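You operate a simulated robot arm through the tools that you are given. There is no shell and no other tool.

You run a simulated robot arm. Do the job below in one go: nothing can be reset, and whatever is moved stays where it is left.

## Task
Press the cork coaster once on LOW and leave it on the pad.
Fine: swing the head clear, turn the heat dial off, leave the switch on.

The check looks at the end state, three seconds after you hand in, the way a careful person would. Anything else that was tipped, shoved, dropped, spilled or broken makes it a failure.

## Robot
A 6-joint arm with a two-finger parallel gripper, fixed in place. Base frame: the origin is at the foot of the arm, x ahead of it, y to its left, z up; the work surface is at about z = 0.84. Readings come in m, degrees, newtons and seconds.
Its first joint turns from -166.0 to 166.0 degrees. Payload 3.91 kg.
The TCP is the grasp point between the finger pads, 0.03 m short of the fingertips. In the tool frame z runs along the fingers and y along their closing line. Largest opening 0.11 m; finger width 0.02, thickness 0.01; the body of the gripper, 0.048 by 0.112 m, starts 0.055 m behind the TCP.
Orientation is that of the tool frame in the base frame, as [roll, pitch, yaw] about the fixed x, y, z axes, in that order (R = Rz(yaw) Ry(pitch) Rx(roll)). With the fingers straight down and closing along the base's y, the tool's x points along the base's -x, its y along +y and its z along -z.

## Interface
- The arm moves only by the tool jog_arm. Its argument "moves" is a list of rows, each a list of 3 entries, a list of its own where there are three numbers: the finger opening in m, from 0 to 0.11, then the shift along the base's x, y, z in m, then the turn, a rotation vector about the base's x, y, z in degrees. In form: [[gripper, [dx, dy, dz], [wx, wy, wz]], ...]. A call has 1 to 20 rows; each row shifts and turns the commanded pose from where the row before left it. Each row takes 0.2 s and may step no farther than 0.05 m and 8.6 degrees from the row before; otherwise, or with a gripper value out of range, the whole call is refused. A pose out of reach is approached as far as the arm can. The call stops where the force on the tool passes 40 N (or 10 N more than at its start, if that is more) or the arm is blocked; 0.2 s more then pass. Each finger travels about 0.153 m/s and halts on what it meets, pressing with about 37 N; the grip force reading is that of the motor and also rises with nothing between the fingers. The clock runs only during rows and for 0.2 s after the last one: add rows that do not move to give the fingers time. The reply holds the time, the measured pose of the TCP, the force on the tool along the base axes, the opening and the grip force, in the units named above and with some noise, with the torque about the TCP (base axes, N m) and any sound that the robot's microphone picked up.
- Cameras (640 x 400 px; columns grow to the right, rows downward): "scene" is fixed at [0.2202, 0.5012, 1.512]; the picture's right is [-0.78, -0.63, 0.00], its down [-0.33, 0.41, -0.85] and it looks along [0.54, -0.66, -0.52] (base axes); focal length 360 px, centre (320, 200). "wrist" rides on the gripper at [0.072, 0.017, -0.103] in the tool frame; the picture's right is [-0.23, 0.97, 0.00], its down [-0.76, -0.18, -0.62] and it looks along [-0.61, -0.14, 0.78] (tool axes); focal length 222 px, centre (320, 200). There is no depth. A picture from a camera that has moved, and an enlarged one, comes with that camera's place and axes in the base frame and with its lens.
- snapshot(camera): a new picture of that camera. The clock stands still meanwhile.
- inspect(camera, box): a new picture of the part [left, top, right, bottom] of that camera's present view, enlarged. The clock stands still meanwhile.
- hand_in(): hands the job in; it is judged then, once.

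Places have to be worked out from the pictures, the camera data and where the tool is seen. Open the gripper and draw the arm clear of the work before you hand the job in, unless the task says otherwise.

The tools are called after "Request:" as name(argument=value, ...) on one line, values as JSON. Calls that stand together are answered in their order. jog_arm: Moves the arm, as the interface text tells. Its arguments: {"type":"object","properties":{"moves":{"type":"array"}},"required":["moves"]} The other tools are called the same way: snapshot (camera) takes a picture; inspect (camera, box) takes an enlarged picture of a part of a camera's view; hand_in () hands the job in.

At the start:

```text
t: 0.0
eef_pos: [0.5986, 0.1571, 1.2266]
ee_rot: [-180.0, 0.0, -180.0]
force: [0.3, -0.1, 0.2]
torque: [0.03, 0.02, 0.02]
opening: 0.1099
gripper_force: 0.1
```

scene: 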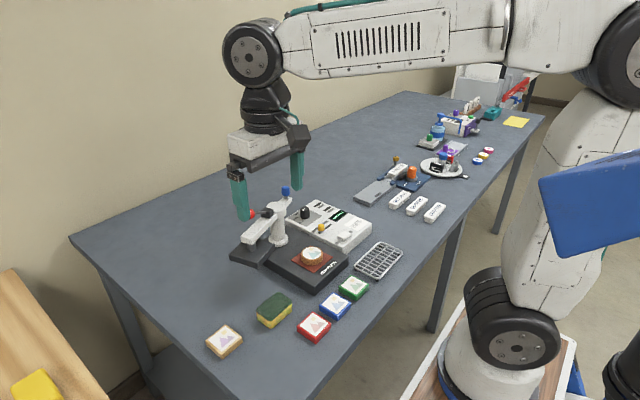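
wrist: 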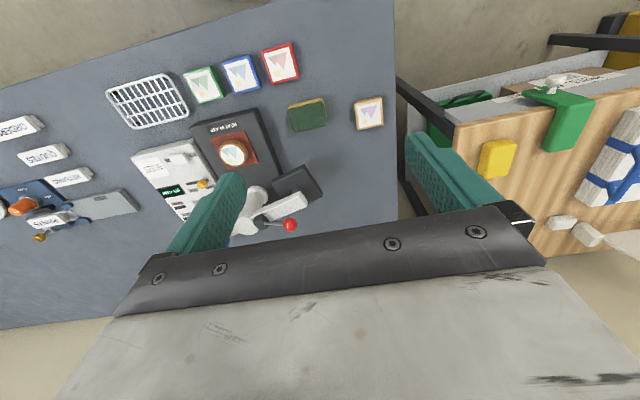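

I start by looking closer at the press, the control box and its labels in both views before moving anything.

Request:
inspect(camera="scene", box=[220, 170, 420, 295])

Request:
inspect(camera="wrist", box=[90, 60, 330, 250])

Request:
inspect(camera="scene", box=[270, 180, 390, 260])

```text
3.20 times, centred on (320, 232) of scene
camera zoom: at [0.2202, 0.5012, 1.512], right [-0.78, -0.63, 0.0], down [-0.33, 0.41, -0.85], along [0.54, -0.66, -0.52], focal length 1152 px, centre (320, 96)
```

zoom: 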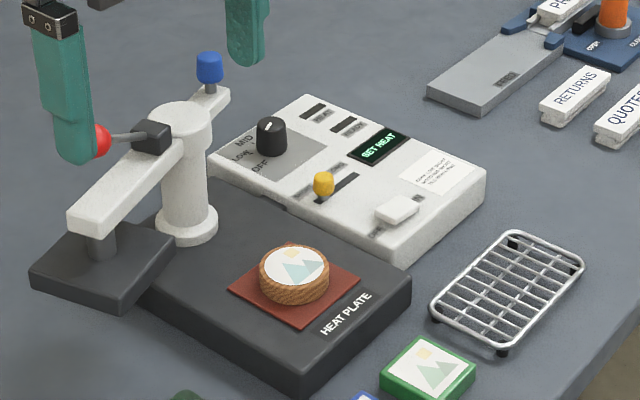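

```text
2.11 times, centred on (210, 155) of wrist
camera zoom: at [0.5257, 0.173, 1.3293], right [0.23, 0.97, 0.0], down [0.76, -0.18, 0.62], along [0.61, -0.14, -0.78], focal length 468 px, centre (552, 295)
```

zoom: 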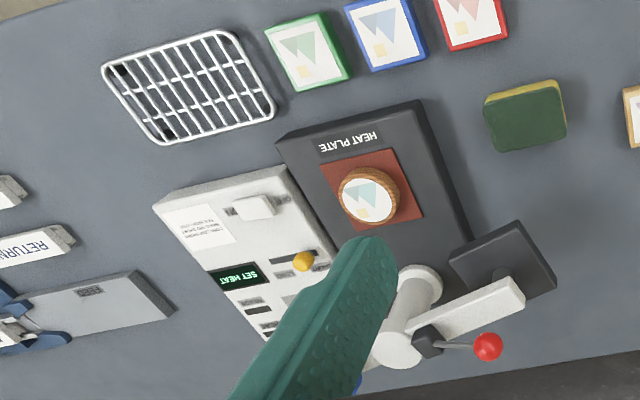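

```text
5.00 times, centred on (330, 220) of scene
camera zoom: at [0.2202, 0.5012, 1.512], right [-0.78, -0.63, 0.0], down [-0.33, 0.41, -0.85], along [0.54, -0.66, -0.52], focal length 1800 px, centre (270, 100)
```

zoom: 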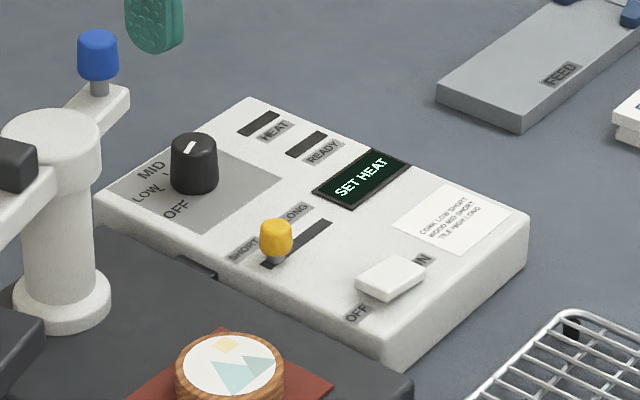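

The card on the box reads "CORK LOW SHORT"; the slider seems to be at SHORT and the display shows "SET HEAT". The head is swung out toward +y, column about (0.83,-0.06), coaster about (0.70,-0.057). I move high over to get a nearer wrist view of the box and dial.

Request:
jog_arm(moves=[[0.11, [0.01, -0.046, 0], [0, 0, 0]], [0.11, [0.01, -0.046, 0], [0, 0, 0]], [0.11, [0.01, -0.046, 0], [0, 0, 0]], [0.11, [0.01, -0.046, 0], [0, 0, 0]], [0.11, [0.01, -0.046, 0], [0, 0, 0]], [0.11, [0.01, -0.046, 0], [0, 0, 0]], [0.11, [0, 0, -0.04], [0, 0, 0]], [0.11, [0, 0, -0.04], [0, 0, 0]], [0.11, [0, 0, -0.03], [0, 0, 0]]])

Request:
snapshot(camera="wrist")

Request:
snapshot(camera="scene")

```text
t: 2.0
eef_pos: [0.6565, -0.1143, 1.1138]
ee_rot: [-180.0, 0.1, 179.9]
force: [-0.1, 0.1, 0.4]
torque: [0.0, 0.0, -0.01]
opening: 0.1101
gripper_force: 0.2
```

```text
taken
camera wrist: at [0.584, -0.0981, 1.2165], right [0.23, 0.97, 0.0], down [0.76, -0.18, 0.62], along [0.61, -0.14, -0.78], focal length 222 px, centre (320, 200)
```

wrist: 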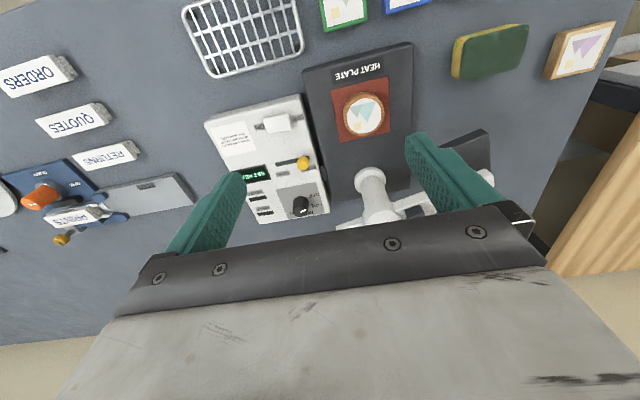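

```text
taken
```

scene: 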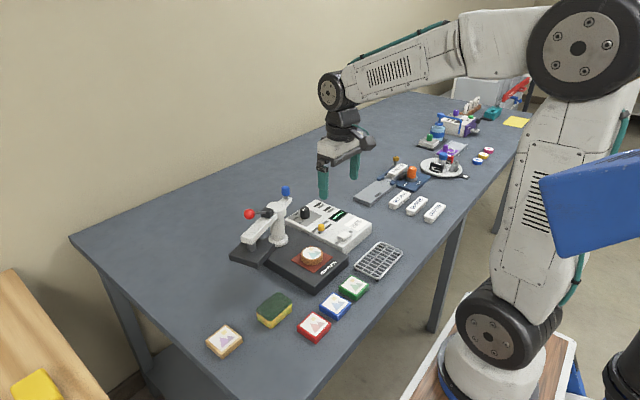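

The box, dial and press are all in the wrist view now. I enlarge the dial/box from both cameras and the press from the scene camera.

Request:
inspect(camera="wrist", box=[195, 90, 355, 230])

Request:
inspect(camera="scene", box=[285, 190, 375, 250])

Request:
inspect(camera="scene", box=[225, 180, 345, 270])

Request:
inspect(camera="wrist", box=[270, 180, 350, 230])

```text
2.86 times, centred on (275, 160) of wrist
camera zoom: at [0.584, -0.0981, 1.2165], right [0.23, 0.97, 0.0], down [0.76, -0.18, 0.62], along [0.61, -0.14, -0.78], focal length 635 px, centre (449, 314)
```

zoom: 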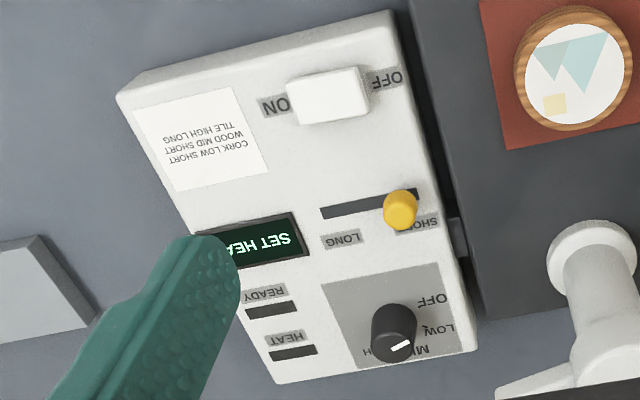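

```text
6.67 times, centred on (330, 220) of scene
camera zoom: at [0.2202, 0.5012, 1.512], right [-0.78, -0.63, 0.0], down [-0.33, 0.41, -0.85], along [0.54, -0.66, -0.52], focal length 2400 px, centre (253, 67)
```

zoom: 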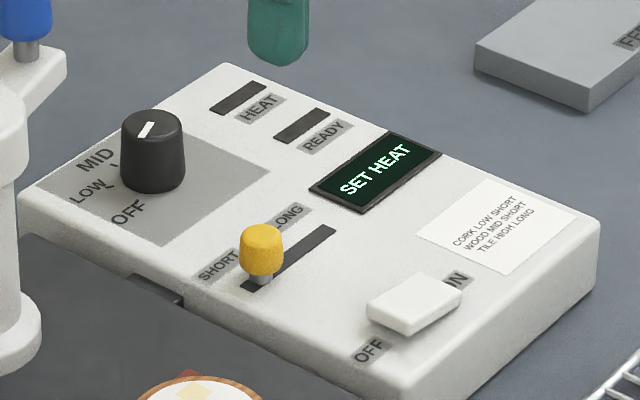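

```text
4.44 times, centred on (285, 225) of scene
camera zoom: at [0.2202, 0.5012, 1.512], right [-0.78, -0.63, 0.0], down [-0.33, 0.41, -0.85], along [0.54, -0.66, -0.52], focal length 1600 px, centre (476, 89)
```

zoom: 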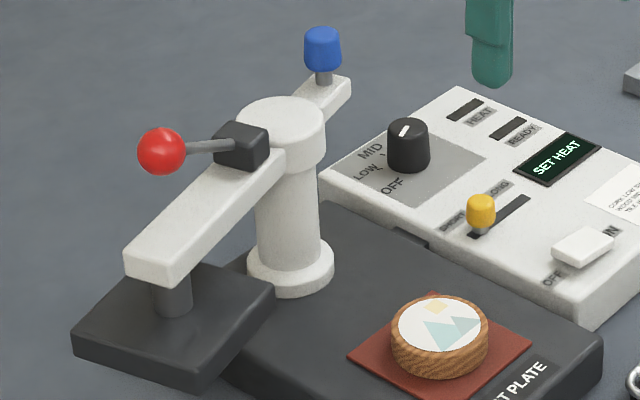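

```text
8.00 times, centred on (310, 205) of wrist
camera zoom: at [0.584, -0.0981, 1.2165], right [0.23, 0.97, 0.0], down [0.76, -0.18, 0.62], along [0.61, -0.14, -0.78], focal length 1777 px, centre (400, 160)
```

zoom: 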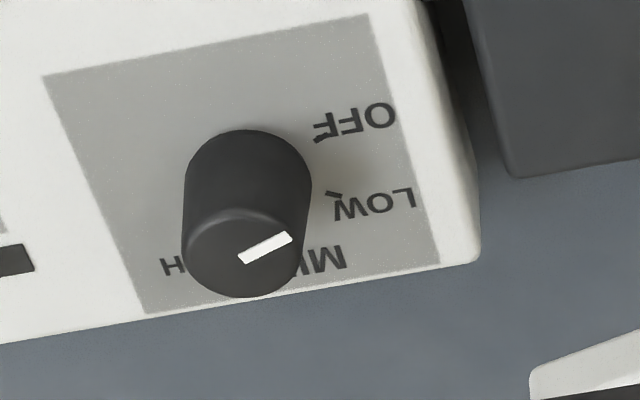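

I check the coaster materials closely, to be sure the one on the pad is the cork one, and look at the switch's tilt.

Request:
inspect(camera="wrist", box=[320, 65, 410, 150])

Request:
inspect(camera="scene", box=[290, 235, 340, 275])

Request:
inspect(camera="scene", box=[195, 275, 375, 365])

Request:
inspect(camera="scene", box=[330, 225, 365, 250])

```text
4.71 times, centred on (365, 108) of wrist
camera zoom: at [0.584, -0.0981, 1.2165], right [0.23, 0.97, 0.0], down [0.76, -0.18, 0.62], along [0.61, -0.14, -0.78], focal length 1045 px, centre (108, 635)
```

zoom: 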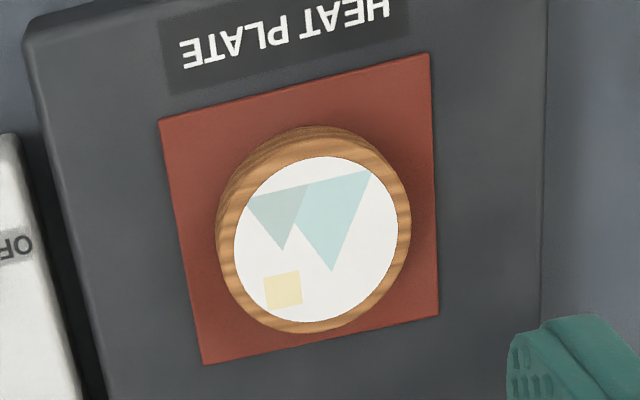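

```text
10.00 times, centred on (315, 255) of scene
camera zoom: at [0.2202, 0.5012, 1.512], right [-0.78, -0.63, 0.0], down [-0.33, 0.41, -0.85], along [0.54, -0.66, -0.52], focal length 3600 px, centre (370, -350)
```

zoom: 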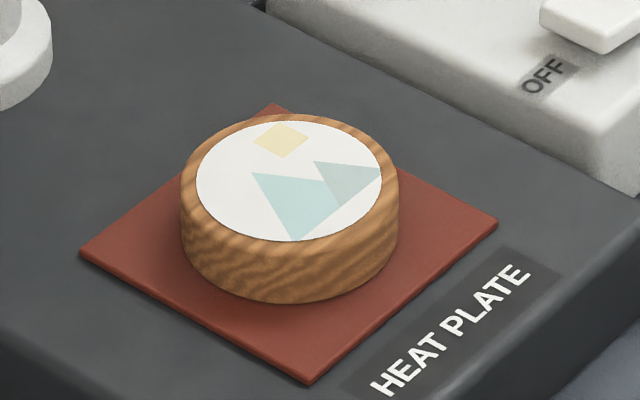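

```text
3.56 times, centred on (285, 320) of scene
camera zoom: at [0.2202, 0.5012, 1.512], right [-0.78, -0.63, 0.0], down [-0.33, 0.41, -0.85], along [0.54, -0.66, -0.52], focal length 1280 px, centre (444, -227)
```

zoom: 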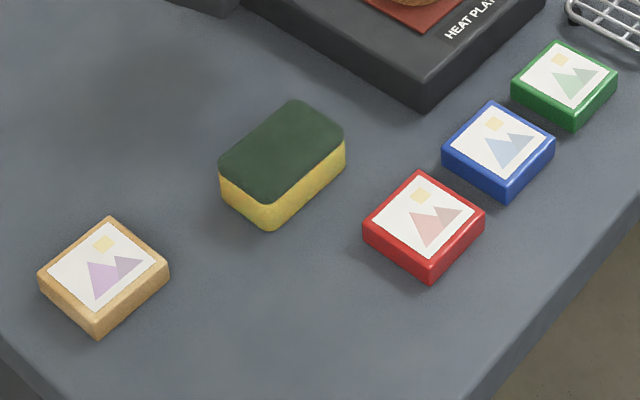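

```text
16.00 times, centred on (348, 238) of scene
camera zoom: at [0.2202, 0.5012, 1.512], right [-0.78, -0.63, 0.0], down [-0.33, 0.41, -0.85], along [0.54, -0.66, -0.52], focal length 5759 px, centre (-120, -400)
```

zoom: 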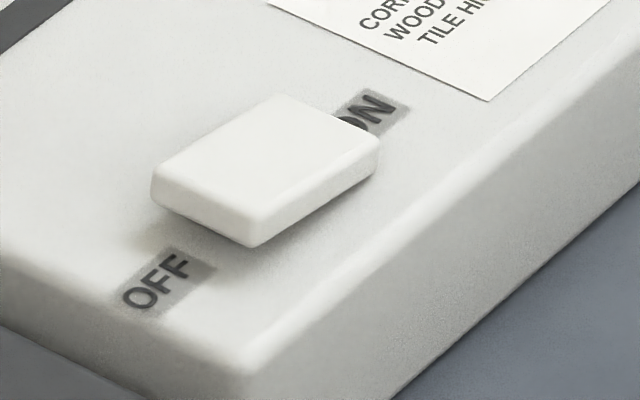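

The round coaster on the pad has clear wood grain, so it's probably the WOOD one; the tan square at the far left may be the cork one. I enlarge that one.

Request:
inspect(camera="scene", box=[200, 318, 248, 362])

Request:
inspect(camera="wrist", box=[535, 15, 625, 85])

Request:
inspect(camera="scene", box=[380, 90, 550, 230])

Request:
inspect(camera="scene", box=[0, 260, 160, 400])

```text
9.09 times, centred on (224, 340) of scene
camera zoom: at [0.2202, 0.5012, 1.512], right [-0.78, -0.63, 0.0], down [-0.33, 0.41, -0.85], along [0.54, -0.66, -0.52], focal length 3272 px, centre (1193, -1073)
```

zoom: 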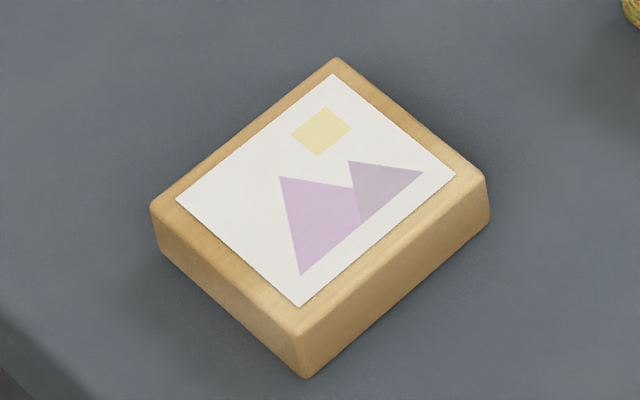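

```text
5.71 times, centred on (580, 50) of wrist
camera zoom: at [0.584, -0.0981, 1.2165], right [0.23, 0.97, 0.0], down [0.76, -0.18, 0.62], along [0.61, -0.14, -0.78], focal length 1269 px, centre (-1166, 1057)
```

zoom: 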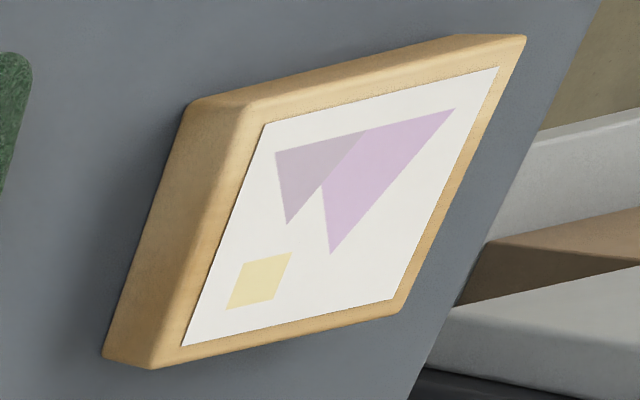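

```text
2.86 times, centred on (465, 160) of scene
camera zoom: at [0.2202, 0.5012, 1.512], right [-0.78, -0.63, 0.0], down [-0.33, 0.41, -0.85], along [0.54, -0.66, -0.52], focal length 1028 px, centre (-94, 314)
```

zoom: 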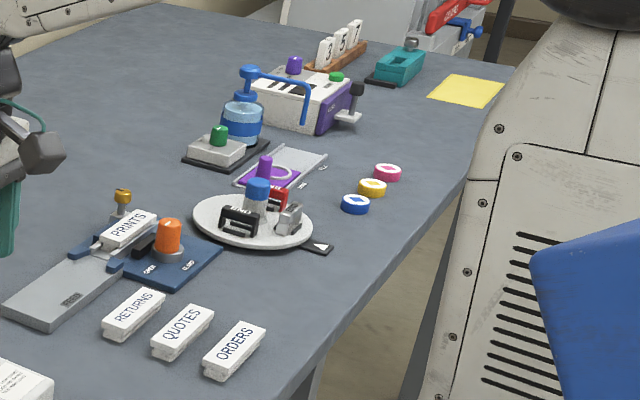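

```text
2.86 times, centred on (80, 330) of scene
camera zoom: at [0.2202, 0.5012, 1.512], right [-0.78, -0.63, 0.0], down [-0.33, 0.41, -0.85], along [0.54, -0.66, -0.52], focal length 1028 px, centre (1006, -171)
```

zoom: 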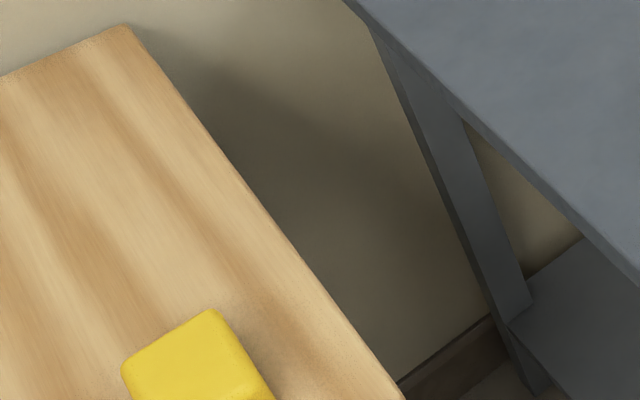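

I can't yet tell cork from wood by colour alone, so I enlarge the sides of both coasters strongly to compare their texture, along with the left table's wood for reference.

Request:
inspect(camera="scene", box=[302, 252, 324, 268])

Request:
inspect(camera="scene", box=[210, 344, 234, 360])

Request:
inspect(camera="scene", box=[345, 280, 365, 300])

```text
16.00 times, centred on (313, 260) of scene
camera zoom: at [0.2202, 0.5012, 1.512], right [-0.78, -0.63, 0.0], down [-0.33, 0.41, -0.85], along [0.54, -0.66, -0.52], focal length 5759 px, centre (432, -760)
```

zoom: 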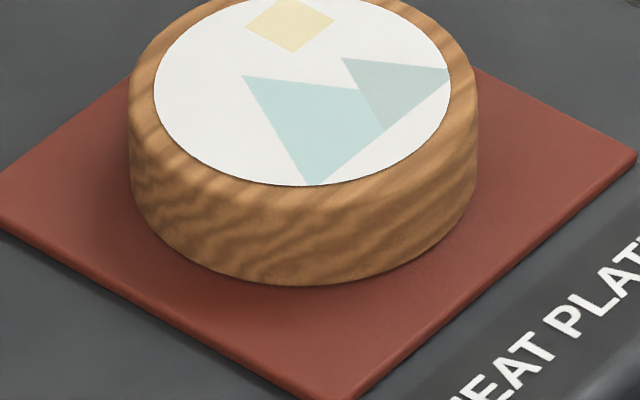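

```text
16.00 times, centred on (222, 352) of scene
camera zoom: at [0.2202, 0.5012, 1.512], right [-0.78, -0.63, 0.0], down [-0.33, 0.41, -0.85], along [0.54, -0.66, -0.52], focal length 5759 px, centre (1888, -2232)
```

zoom: 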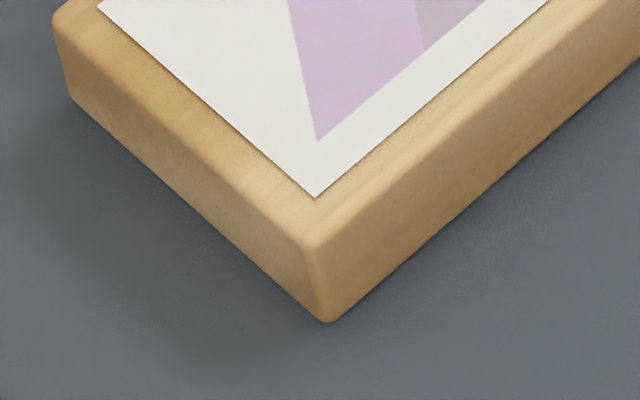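

```text
16.00 times, centred on (355, 290) of scene
camera zoom: at [0.2202, 0.5012, 1.512], right [-0.78, -0.63, 0.0], down [-0.33, 0.41, -0.85], along [0.54, -0.66, -0.52], focal length 5759 px, centre (-240, -1240)
```

zoom: 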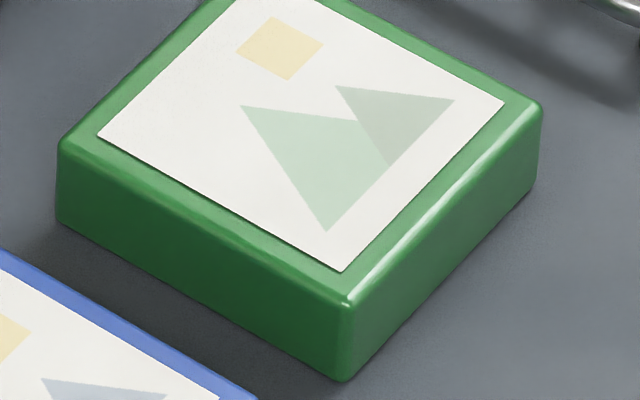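

Texture is still ambiguous, so I'd rather be sure before doing anything irreversible. I move the wrist camera, high and on the near side of the press, to look at the tan square coaster from close by.

Request:
jog_arm(moves=[[0.11, [-0.006, 0.045, 0.02], [0, 0, 0]], [0.11, [-0.006, 0.045, 0], [0, 0, 0]], [0.11, [-0.006, 0.045, 0], [0, 0, 0]], [0.11, [-0.006, 0.045, 0], [0, 0, 0]], [0.11, [-0.006, 0.045, 0], [0, 0, 0]], [0.11, [-0.006, 0.045, 0], [0, 0, 0]], [0.11, [0, 0.04, -0.04], [0, 0, 0]], [0.11, [0, 0, -0.04], [0, 0, 0]]])

Request:
snapshot(camera="wrist")

Request:
inspect(camera="wrist", box=[320, 100, 420, 170])

```text
refused: row 7 steps farther than a row can; nothing moved
```

```text
taken
camera wrist: at [0.584, -0.0981, 1.2165], right [0.23, 0.97, 0.0], down [0.76, -0.18, 0.62], along [0.61, -0.14, -0.78], focal length 222 px, centre (320, 200)
```

wrist: 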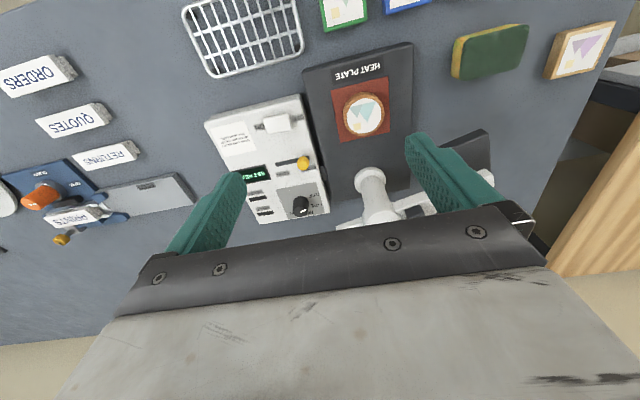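

```text
5.71 times, centred on (370, 135) of wrist
camera zoom: at [0.584, -0.0981, 1.2165], right [0.23, 0.97, 0.0], down [0.76, -0.18, 0.62], along [0.61, -0.14, -0.78], focal length 1269 px, centre (34, 571)
```

zoom: 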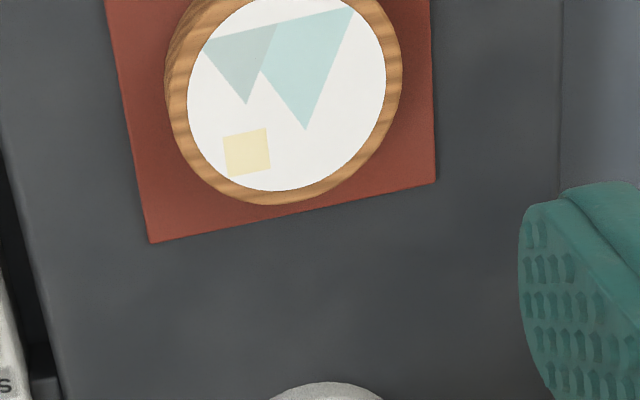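

The call was refused because row 7 was too long a step. I send the same path with shorter steps.

Request:
jog_arm(moves=[[0.11, [-0.006, 0.04, 0.02], [0, 0, 0]], [0.11, [-0.006, 0.045, 0], [0, 0, 0]], [0.11, [-0.006, 0.045, 0], [0, 0, 0]], [0.11, [-0.006, 0.045, 0], [0, 0, 0]], [0.11, [-0.006, 0.045, 0], [0, 0, 0]], [0.11, [-0.006, 0.045, 0], [0, 0, 0]], [0.11, [0, 0.045, 0], [0, 0, 0]], [0.11, [0, 0, -0.04], [0, 0, 0]], [0.11, [0, 0, -0.04], [0, 0, 0]]])

Request:
snapshot(camera="wrist")

Request:
inspect(camera="wrist", box=[310, 100, 410, 170])

```text
t: 4.0
eef_pos: [0.6207, 0.1926, 1.0573]
ee_rot: [-180.0, 0.1, 179.9]
force: [0.0, 0.0, 0.4]
torque: [0.0, -0.01, -0.01]
opening: 0.1101
gripper_force: 0.0
```

```text
taken
camera wrist: at [0.5485, 0.2084, 1.1621], right [0.23, 0.97, 0.0], down [0.76, -0.18, 0.62], along [0.61, -0.14, -0.78], focal length 222 px, centre (320, 200)
```

wrist: 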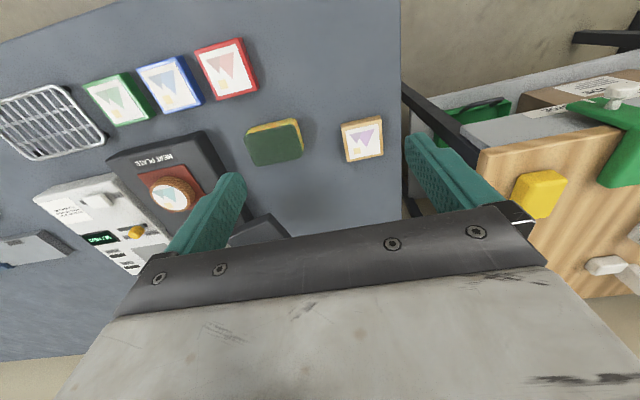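

```text
5.71 times, centred on (360, 135) of wrist
camera zoom: at [0.5485, 0.2084, 1.1621], right [0.23, 0.97, 0.0], down [0.76, -0.18, 0.62], along [0.61, -0.14, -0.78], focal length 1269 px, centre (91, 571)
```

zoom: 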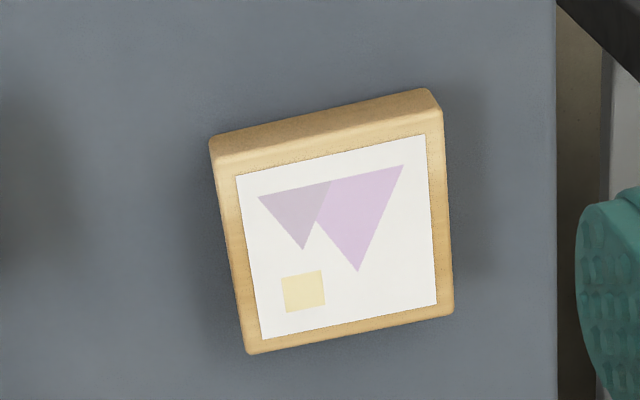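

Request:
inspect(camera="wrist", box=[340, 135, 364, 165])

Request:
inspect(camera="wrist", box=[140, 165, 210, 215])

Request:
inspect(camera="wrist", box=[470, 90, 640, 290])

```text
13.33 times, centred on (352, 150) of wrist
camera zoom: at [0.5485, 0.2084, 1.1621], right [0.23, 0.97, 0.0], down [0.76, -0.18, 0.62], along [0.61, -0.14, -0.78], focal length 2962 px, centre (-107, 867)
```

zoom: 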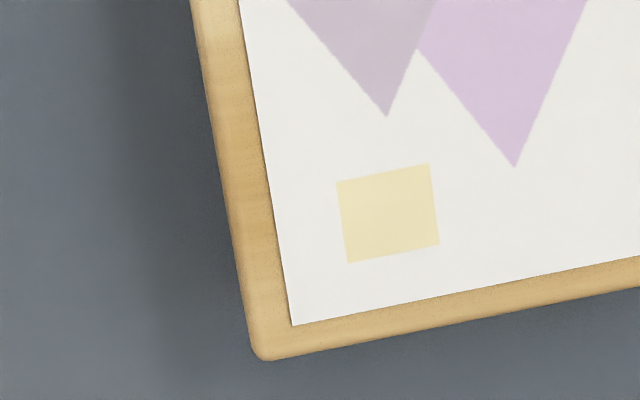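

```text
8.00 times, centred on (175, 190) of wrist
camera zoom: at [0.5485, 0.2084, 1.1621], right [0.23, 0.97, 0.0], down [0.76, -0.18, 0.62], along [0.61, -0.14, -0.78], focal length 1777 px, centre (1480, 280)
```

zoom: 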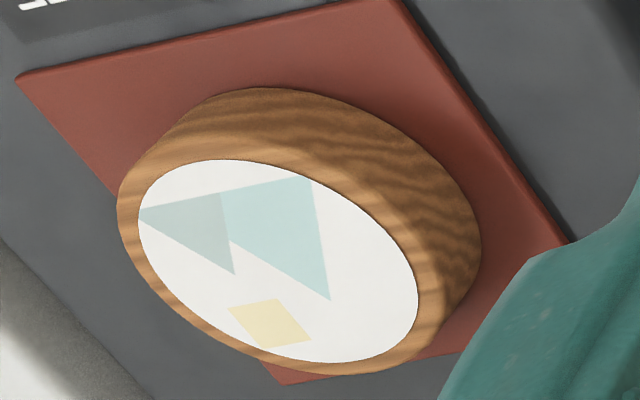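

```text
2.00 times, centred on (555, 190) of wrist
camera zoom: at [0.5485, 0.2084, 1.1621], right [0.23, 0.97, 0.0], down [0.76, -0.18, 0.62], along [0.61, -0.14, -0.78], focal length 444 px, centre (-150, 220)
```

zoom: 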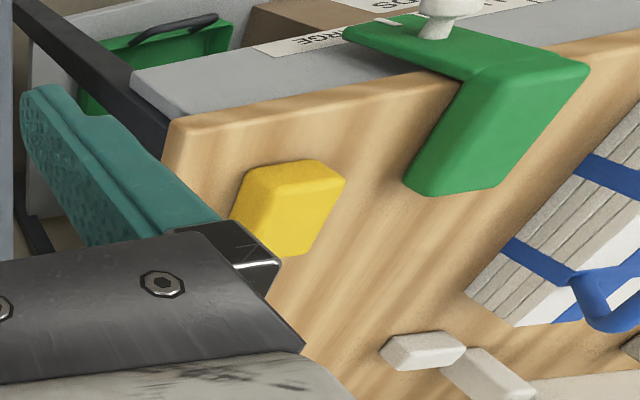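

The tan square shows the same faint pale wood grain as the left-hand table, while the round coaster is browner and bark-like; with the wording "leave it on the pad", I judge the round one on the pad to be the cork one. The dial is about (0.841,-0.194), top z≈0.913, pointing to OFF (~110°), with LOW about 50° clockwise. I move to a view of the press itself to locate its knob and lever.

Request:
jog_arm(moves=[[0.11, [-0.004, -0.035, 0.032], [0, 0, 0]], [0.11, [-0.004, -0.035, 0.032], [0, 0, 0]], [0.11, [-0.004, -0.035, 0.032], [0, 0, 0]], [0.11, [-0.004, -0.035, 0.032], [0, 0, 0]], [0.11, [-0.004, -0.035, 0.032], [0, 0, 0]], [0.11, [-0.004, -0.035, 0.032], [0, 0, 0]], [0.11, [0, 0, 0], [0, 0, 0]]])

Request:
snapshot(camera="wrist")

Request:
inspect(camera="wrist", box=[240, 130, 400, 230])

```text
t: 5.6
eef_pos: [0.6017, -0.0205, 1.2522]
ee_rot: [-179.9, 0.0, 180.0]
force: [0.8, 0.1, -0.4]
torque: [0.02, 0.01, -0.02]
opening: 0.1099
gripper_force: 0.1
```

```text
taken
camera wrist: at [0.5292, -0.0043, 1.3551], right [0.23, 0.97, 0.0], down [0.76, -0.18, 0.62], along [0.61, -0.14, -0.78], focal length 222 px, centre (320, 200)
```

wrist: 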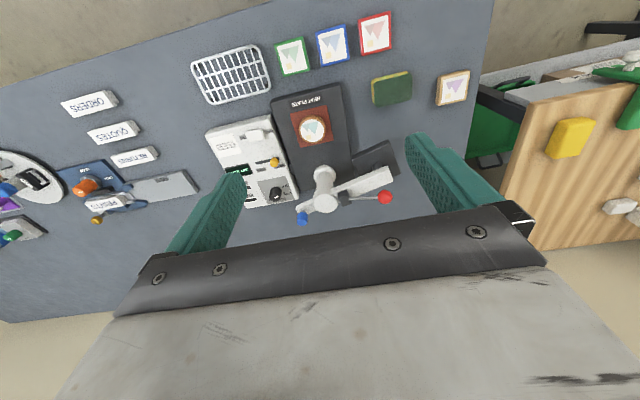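

```text
4.00 times, centred on (320, 180) of wrist
camera zoom: at [0.5292, -0.0043, 1.3551], right [0.23, 0.97, 0.0], down [0.76, -0.18, 0.62], along [0.61, -0.14, -0.78], focal length 888 px, centre (320, 280)
```

zoom: 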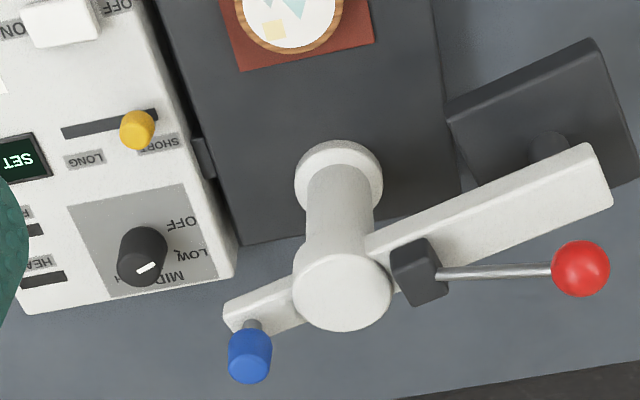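

From two views: column axis ≈ (0.826,-0.062), blue swing knob ≈ (0.843,-0.116,1.009), red ball ≈ (0.796,0.054,1.040), head arm now at ~106° and the coaster at ~180°, so the swing is about 74° counter-clockwise. First the dial: I travel high above it while turning the tool +115° so the camera sits on the -y side, away from the blue knob.

Request:
jog_arm(moves=[[0.11, [0.0171, -0.0124, -0.004], [0, 0, 8.22]], [0.11, [0.0171, -0.0124, -0.004], [0, 0, 8.22]], [0.11, [0.0171, -0.0124, -0.004], [0, 0, 8.22]], [0.11, [0.0171, -0.0124, -0.004], [0, 0, 8.22]], [0.11, [0.0171, -0.0124, -0.004], [0, 0, 8.22]], [0.11, [0.0171, -0.0124, -0.004], [0, 0, 8.22]], [0.11, [0.0171, -0.0124, -0.004], [0, 0, 8.22]], [0.11, [0.0171, -0.0124, -0.004], [0, 0, 8.22]], [0.11, [0.0171, -0.0124, -0.004], [0, 0, 8.22]], [0.11, [0.0171, -0.0124, -0.004], [0, 0, 8.22]], [0.11, [0.0171, -0.0124, -0.004], [0, 0, 8.22]], [0.11, [0.0171, -0.0124, -0.004], [0, 0, 8.22]], [0.11, [0.0171, -0.0124, -0.004], [0, 0, 8.22]], [0.11, [0.0171, -0.0124, -0.004], [0, 0, 8.22]], [0.11, [0, 0, 0], [0, 0, 0]]])

Request:
snapshot(camera="wrist")

Request:
snapshot(camera="scene")

```text
t: 8.8
eef_pos: [0.8398, -0.1932, 1.1907]
ee_rot: [-179.9, -0.1, -64.8]
force: [1.0, -0.3, -0.2]
torque: [0.0, -0.03, 0.0]
opening: 0.11
gripper_force: 0.0
```

```text
taken
camera wrist: at [0.8547, -0.2667, 1.2936], right [-0.98, -0.21, 0.0], down [-0.16, 0.76, 0.62], along [-0.13, 0.61, -0.78], focal length 222 px, centre (320, 200)
```

wrist: 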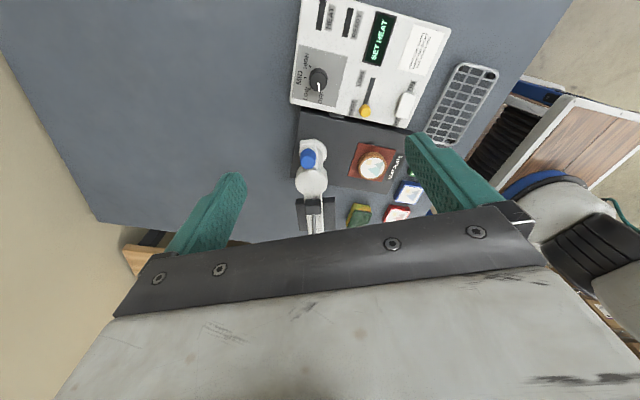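

```text
taken
```

scene: 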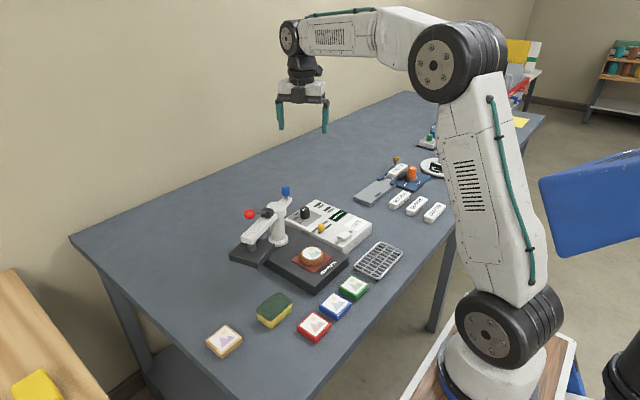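

The rotation was reached. I enlarge the dial and the press from this new viewpoint to refine their positions.

Request:
inspect(camera="wrist", box=[285, 40, 365, 110])

Request:
inspect(camera="wrist", box=[285, 130, 415, 240])

```text
5.71 times, centred on (325, 75) of wrist
camera zoom: at [0.8547, -0.2667, 1.2936], right [-0.98, -0.21, 0.0], down [-0.16, 0.76, 0.62], along [-0.13, 0.61, -0.78], focal length 1269 px, centre (291, 914)
```

zoom: 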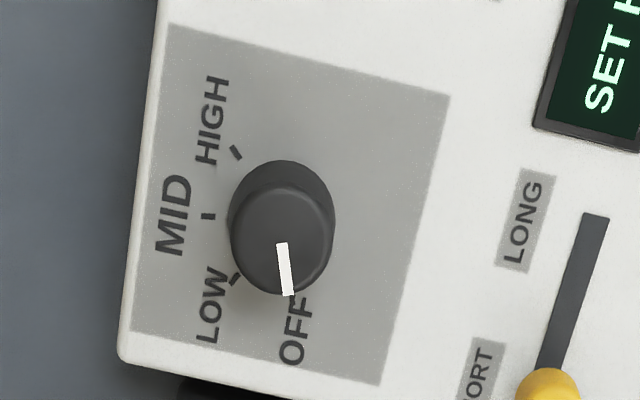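

```text
3.64 times, centred on (350, 185) of wrist
camera zoom: at [0.8547, -0.2667, 1.2936], right [-0.98, -0.21, 0.0], down [-0.16, 0.76, 0.62], along [-0.13, 0.61, -0.78], focal length 808 px, centre (211, 254)
```

zoom: 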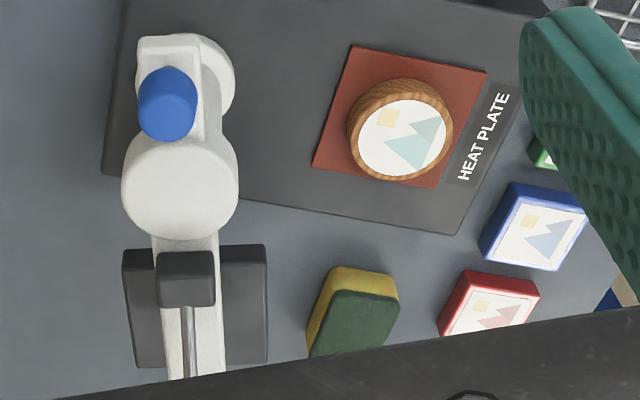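

The dial centre refines to (0.8415,-0.195), with LOW at ~60°, MID ~10°, HIGH ~-40° and the pointer at ~110° (OFF), so LOW is a 50° clockwise turn. I narrow the fingers to 0.06 and descend to just above the dial top.

Request:
jog_arm(moves=[[0.06, [0.0012, -0.0014, -0.04], [0, 0, 0]], [0.06, [0, 0, -0.045], [0, 0, 0]], [0.06, [0, 0, -0.045], [0, 0, 0]], [0.06, [0, 0, -0.045], [0, 0, 0]], [0.06, [0, 0, -0.03], [0, 0, 0]], [0.06, [0, 0, 0], [0, 0, 0]]])

Request:
snapshot(camera="wrist")

Request:
inspect(camera="scene", box=[240, 150, 360, 260])

```text
t: 10.2
eef_pos: [0.839, -0.1946, 0.9838]
ee_rot: [179.9, -0.1, -64.9]
force: [-0.2, 0.2, 0.3]
torque: [-0.01, 0.02, -0.02]
opening: 0.0599
gripper_force: 0.1
```

```text
taken
camera wrist: at [0.8542, -0.2685, 1.0874], right [-0.98, -0.21, 0.0], down [-0.16, 0.76, 0.62], along [-0.13, 0.61, -0.78], focal length 222 px, centre (320, 200)
```

wrist: 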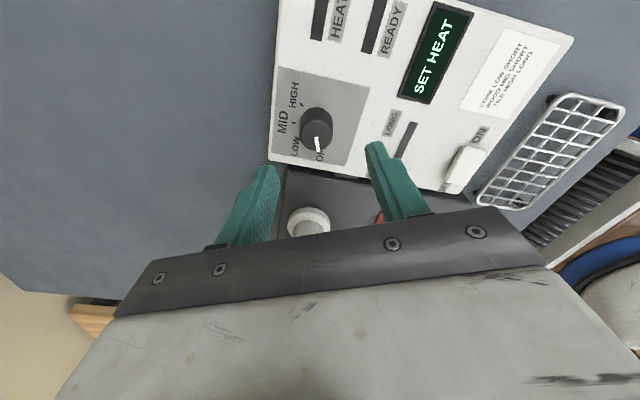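

```text
3.64 times, centred on (300, 205) of scene
camera zoom: at [0.2202, 0.5012, 1.512], right [-0.78, -0.63, 0.0], down [-0.33, 0.41, -0.85], along [0.54, -0.66, -0.52], focal length 1309 px, centre (393, 182)
```

zoom: 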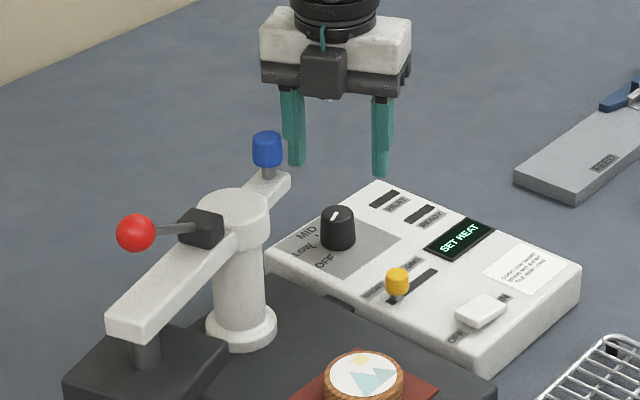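

Before going lower I check what the dark box on the gripper's near side is and how much room it has to the blue knob.

Request:
inspect(camera="scene", box=[265, 130, 345, 215])

Request:
inspect(camera="wrist", box=[240, 70, 440, 240])

```text
4.71 times, centred on (305, 172) of scene
camera zoom: at [0.2202, 0.5012, 1.512], right [-0.78, -0.63, 0.0], down [-0.33, 0.41, -0.85], along [0.54, -0.66, -0.52], focal length 1694 px, centre (391, 329)
```

zoom: 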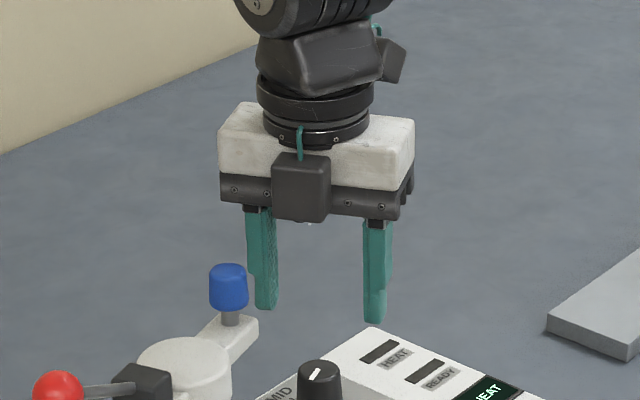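

```text
2.35 times, centred on (340, 155) of wrist
camera zoom: at [0.8542, -0.2685, 1.0874], right [-0.98, -0.21, 0.0], down [-0.16, 0.76, 0.62], along [-0.13, 0.61, -0.78], focal length 523 px, centre (273, 306)
```

zoom: 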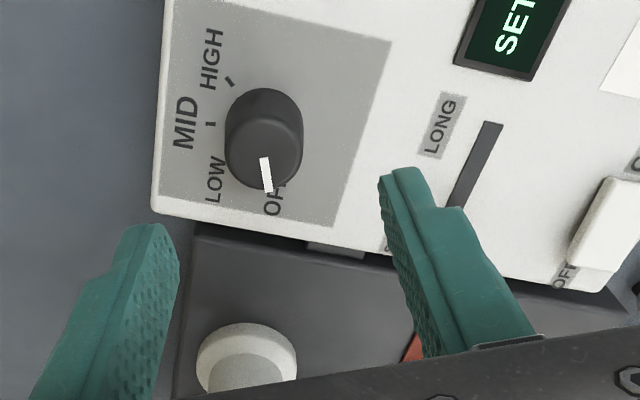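

There is ample room: the box on the gripper stays well off the blue knob. I descend to TCP z≈0.92 (tips ~0.89, just above the box top at 0.883), still open, then close on the dial.

Request:
jog_arm(moves=[[0.06, [0.001, -0.0008, -0.032], [0, 0, 0]], [0.06, [0, 0, -0.032], [0, 0, 0]], [0.06, [0, 0, 0], [0, 0, 0]]])

Request:
inspect(camera="scene", box=[250, 150, 350, 235])

Request:
snapshot(camera="wrist")

```text
t: 11.0
eef_pos: [0.8394, -0.1964, 0.9227]
ee_rot: [180.0, 0.1, -64.9]
force: [-0.3, -0.6, 0.2]
torque: [0.02, -0.01, 0.02]
opening: 0.0599
gripper_force: 0.0
```

```text
4.71 times, centred on (300, 192) of scene
camera zoom: at [0.2202, 0.5012, 1.512], right [-0.78, -0.63, 0.0], down [-0.33, 0.41, -0.85], along [0.54, -0.66, -0.52], focal length 1694 px, centre (414, 235)
```

zoom: 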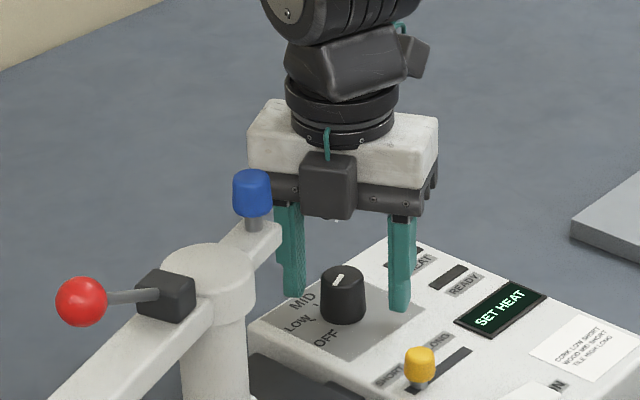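

```text
taken
camera wrist: at [0.8539, -0.2688, 1.0246], right [-0.98, -0.21, 0.0], down [-0.16, 0.76, 0.62], along [-0.13, 0.61, -0.78], focal length 222 px, centre (320, 200)
```

wrist: 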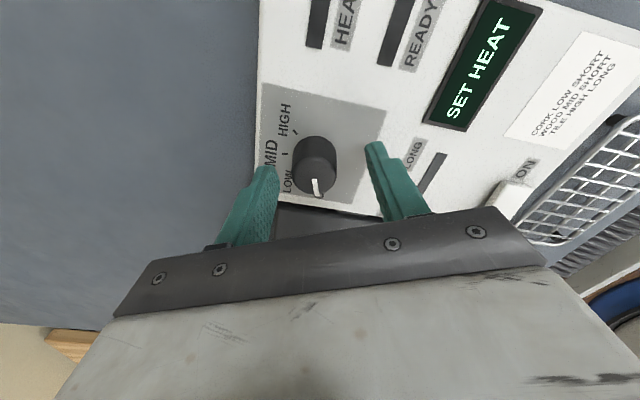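

The fingers straddle the dial well. I close on it without moving and read the opening.

Request:
jog_arm(moves=[[0.04, [0, 0, 0], [0, 0, 0]], [0.024, [0, 0, 0], [0, 0, 0]], [0.024, [0, 0, 0], [0, 0, 0]]])

Request:
inspect(camera="wrist", box=[240, 70, 440, 240])

```text
t: 11.8
eef_pos: [0.8397, -0.195, 0.9221]
ee_rot: [-179.8, 0.0, -64.9]
force: [15.8, 5.3, -1.0]
torque: [-0.05, -0.64, 0.03]
opening: 0.0331
gripper_force: 8.7
```

```text
2.35 times, centred on (340, 155) of wrist
camera zoom: at [0.8552, -0.2678, 1.0251], right [-0.98, -0.21, 0.0], down [-0.16, 0.76, 0.62], along [-0.13, 0.61, -0.78], focal length 523 px, centre (273, 306)
```

zoom: 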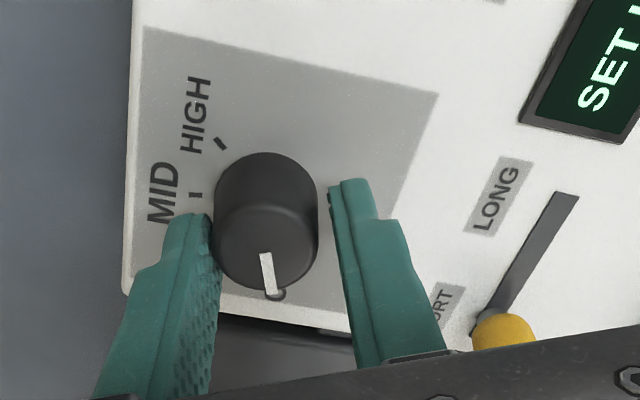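

The +x finger touches the dial first (force +15.8 N in x), so the dial lies ~2 mm toward +x of the grasp centre. I shift the tool that way and keep closing.

Request:
jog_arm(moves=[[0.024, [0.0015, 0.0007, 0], [0, 0, 0]], [0.024, [0.001, 0.0005, 0], [0, 0, 0]], [0.024, [0, 0, 0], [0, 0, 0]]])

Request:
inspect(camera="wrist", box=[240, 70, 440, 240])

```text
t: 12.6
eef_pos: [0.842, -0.194, 0.922]
ee_rot: [179.9, 0.1, -64.8]
force: [3.9, 3.5, 1.8]
torque: [0.0, -0.07, -0.01]
opening: 0.029
gripper_force: 44.7
```

```text
2.35 times, centred on (340, 155) of wrist
camera zoom: at [0.8571, -0.2674, 1.0251], right [-0.98, -0.21, 0.0], down [-0.16, 0.76, 0.62], along [-0.13, 0.61, -0.78], focal length 523 px, centre (273, 306)
```

zoom: 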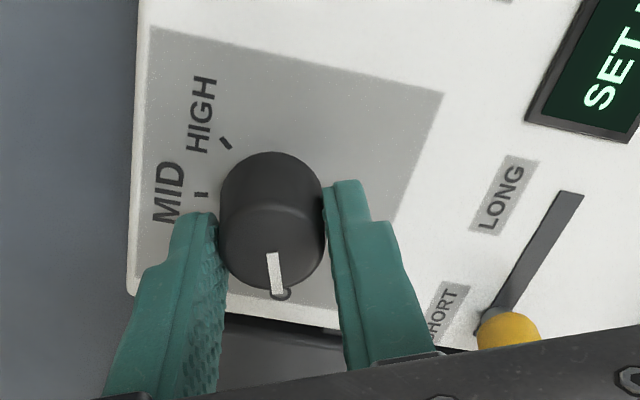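

The dial is gripped (opening 0.029, side forces small). I turn it clockwise from above, 50° in six rows.

Request:
jog_arm(moves=[[0.024, [0, 0, 0], [0, 0, -8.3]], [0.024, [0, 0, 0], [0, 0, -8.3]], [0.024, [0, 0, 0], [0, 0, -8.3]], [0.024, [0, 0, 0], [0, 0, -8.3]], [0.024, [0, 0, 0], [0, 0, -8.3]], [0.024, [0, 0, 0], [0, 0, -8.3]], [0.024, [0, 0, 0], [0, 0, 0]]])

Request:
snapshot(camera="wrist")

Request:
inspect(camera="scene", box=[285, 180, 375, 250])

```text
t: 14.2
eef_pos: [0.8418, -0.1941, 0.9224]
ee_rot: [179.8, 0.0, -114.8]
force: [4.7, 3.3, -22.5]
torque: [0.57, -0.46, 0.03]
opening: 0.0291
gripper_force: 45.2
```

```text
taken
camera wrist: at [0.7973, -0.2534, 1.0253], right [-0.79, 0.61, 0.0], down [0.48, 0.62, 0.62], along [0.38, 0.49, -0.78], focal length 222 px, centre (320, 200)
```

wrist: 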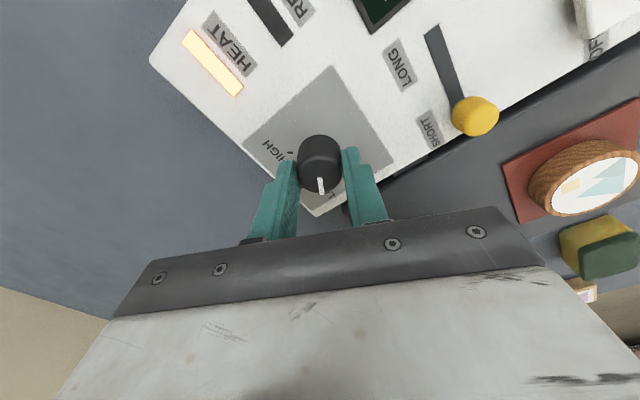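

```text
5.71 times, centred on (330, 215) of scene
camera zoom: at [0.2202, 0.5012, 1.512], right [-0.78, -0.63, 0.0], down [-0.33, 0.41, -0.85], along [0.54, -0.66, -0.52], focal length 2057 px, centre (263, 114)
```

zoom: 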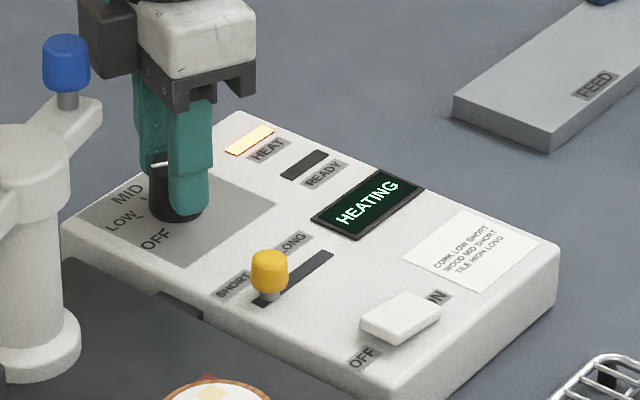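

The HEAT lamp lit and the display reads "HEATING", so the dial moved off OFF. I hold one still row to recheck the -22 N z-force, which is odd.

Request:
jog_arm(moves=[[0.024, [0, 0, 0], [0, 0, 0]]])

Request:
inspect(camera="wrist", box=[230, 60, 430, 230])

Request:
inspect(camera="scene", box=[245, 150, 345, 235])

```text
t: 14.6
eef_pos: [0.8411, -0.1941, 0.9231]
ee_rot: [179.8, 0.1, -114.7]
force: [3.4, 3.0, -27.8]
torque: [0.29, -0.27, 0.0]
opening: 0.0294
gripper_force: 45.2
```

```text
2.35 times, centred on (330, 145) of wrist
camera zoom: at [0.7974, -0.2535, 1.0253], right [-0.79, 0.61, 0.0], down [0.48, 0.62, 0.62], along [0.38, 0.49, -0.78], focal length 523 px, centre (296, 329)
```

zoom: 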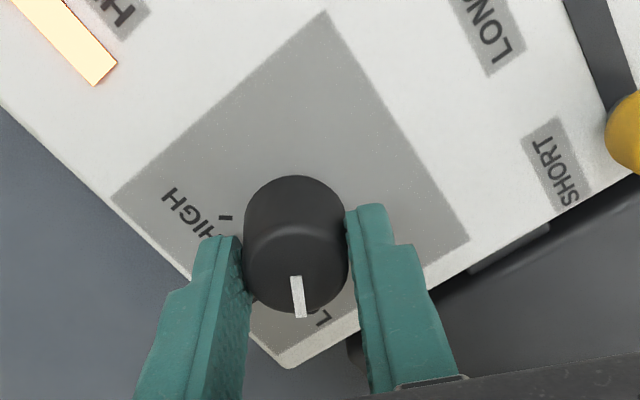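

```text
4.71 times, centred on (295, 192) of scene
camera zoom: at [0.2202, 0.5012, 1.512], right [-0.78, -0.63, 0.0], down [-0.33, 0.41, -0.85], along [0.54, -0.66, -0.52], focal length 1694 px, centre (438, 235)
```

zoom: 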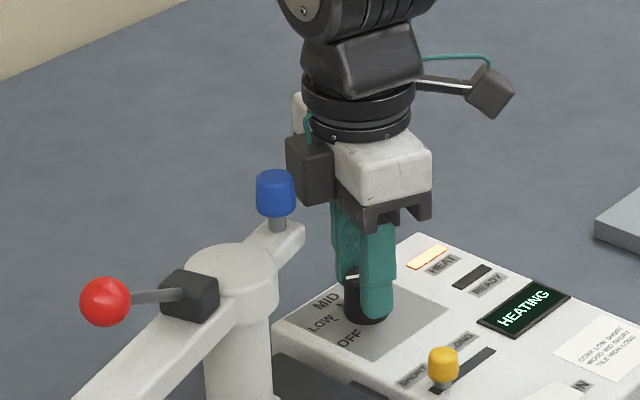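

The pointer now measures ~59°, right on the LOW tick, and the lamp says HEATING. I open the fingers and rise straight up off the dial.

Request:
jog_arm(moves=[[0.04, [0, 0, 0], [0, 0, 0]], [0.06, [0, 0, 0], [0, 0, 0]], [0.06, [0, 0, 0.03], [0, 0, 0]], [0.06, [0, 0, 0.045], [0, 0, 0]], [0.06, [0, 0, 0.045], [0, 0, 0]], [0.06, [0, 0, 0.04], [0, 0, 0]]])

Request:
inspect(camera="scene", box=[245, 170, 375, 260])

Request:
snapshot(camera="wrist")

```text
t: 16.0
eef_pos: [0.8415, -0.1917, 1.0848]
ee_rot: [179.8, 0.0, -114.7]
force: [0.3, 0.0, 0.7]
torque: [-0.02, -0.03, -0.01]
opening: 0.0602
gripper_force: 0.0
```

```text
4.44 times, centred on (310, 215) of scene
camera zoom: at [0.2202, 0.5012, 1.512], right [-0.78, -0.63, 0.0], down [-0.33, 0.41, -0.85], along [0.54, -0.66, -0.52], focal length 1600 px, centre (364, 133)
```

zoom: 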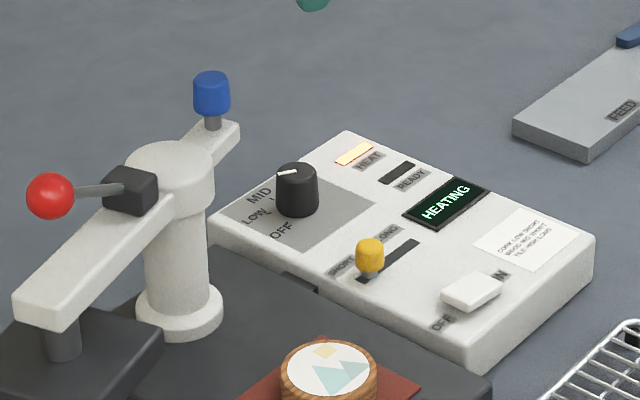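

```text
taken
camera wrist: at [0.7958, -0.2517, 1.1872], right [-0.79, 0.61, 0.0], down [0.48, 0.62, 0.62], along [0.38, 0.49, -0.78], focal length 222 px, centre (320, 200)
```

wrist: 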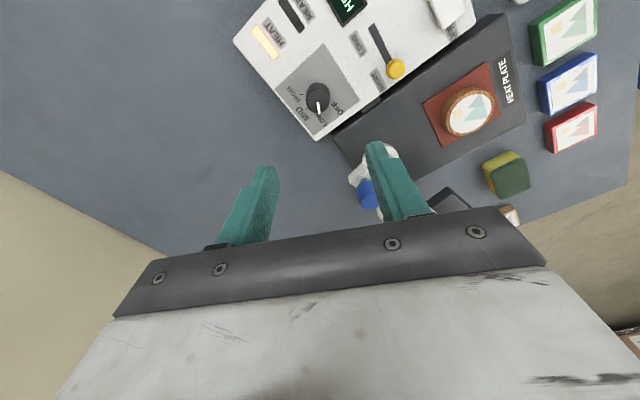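

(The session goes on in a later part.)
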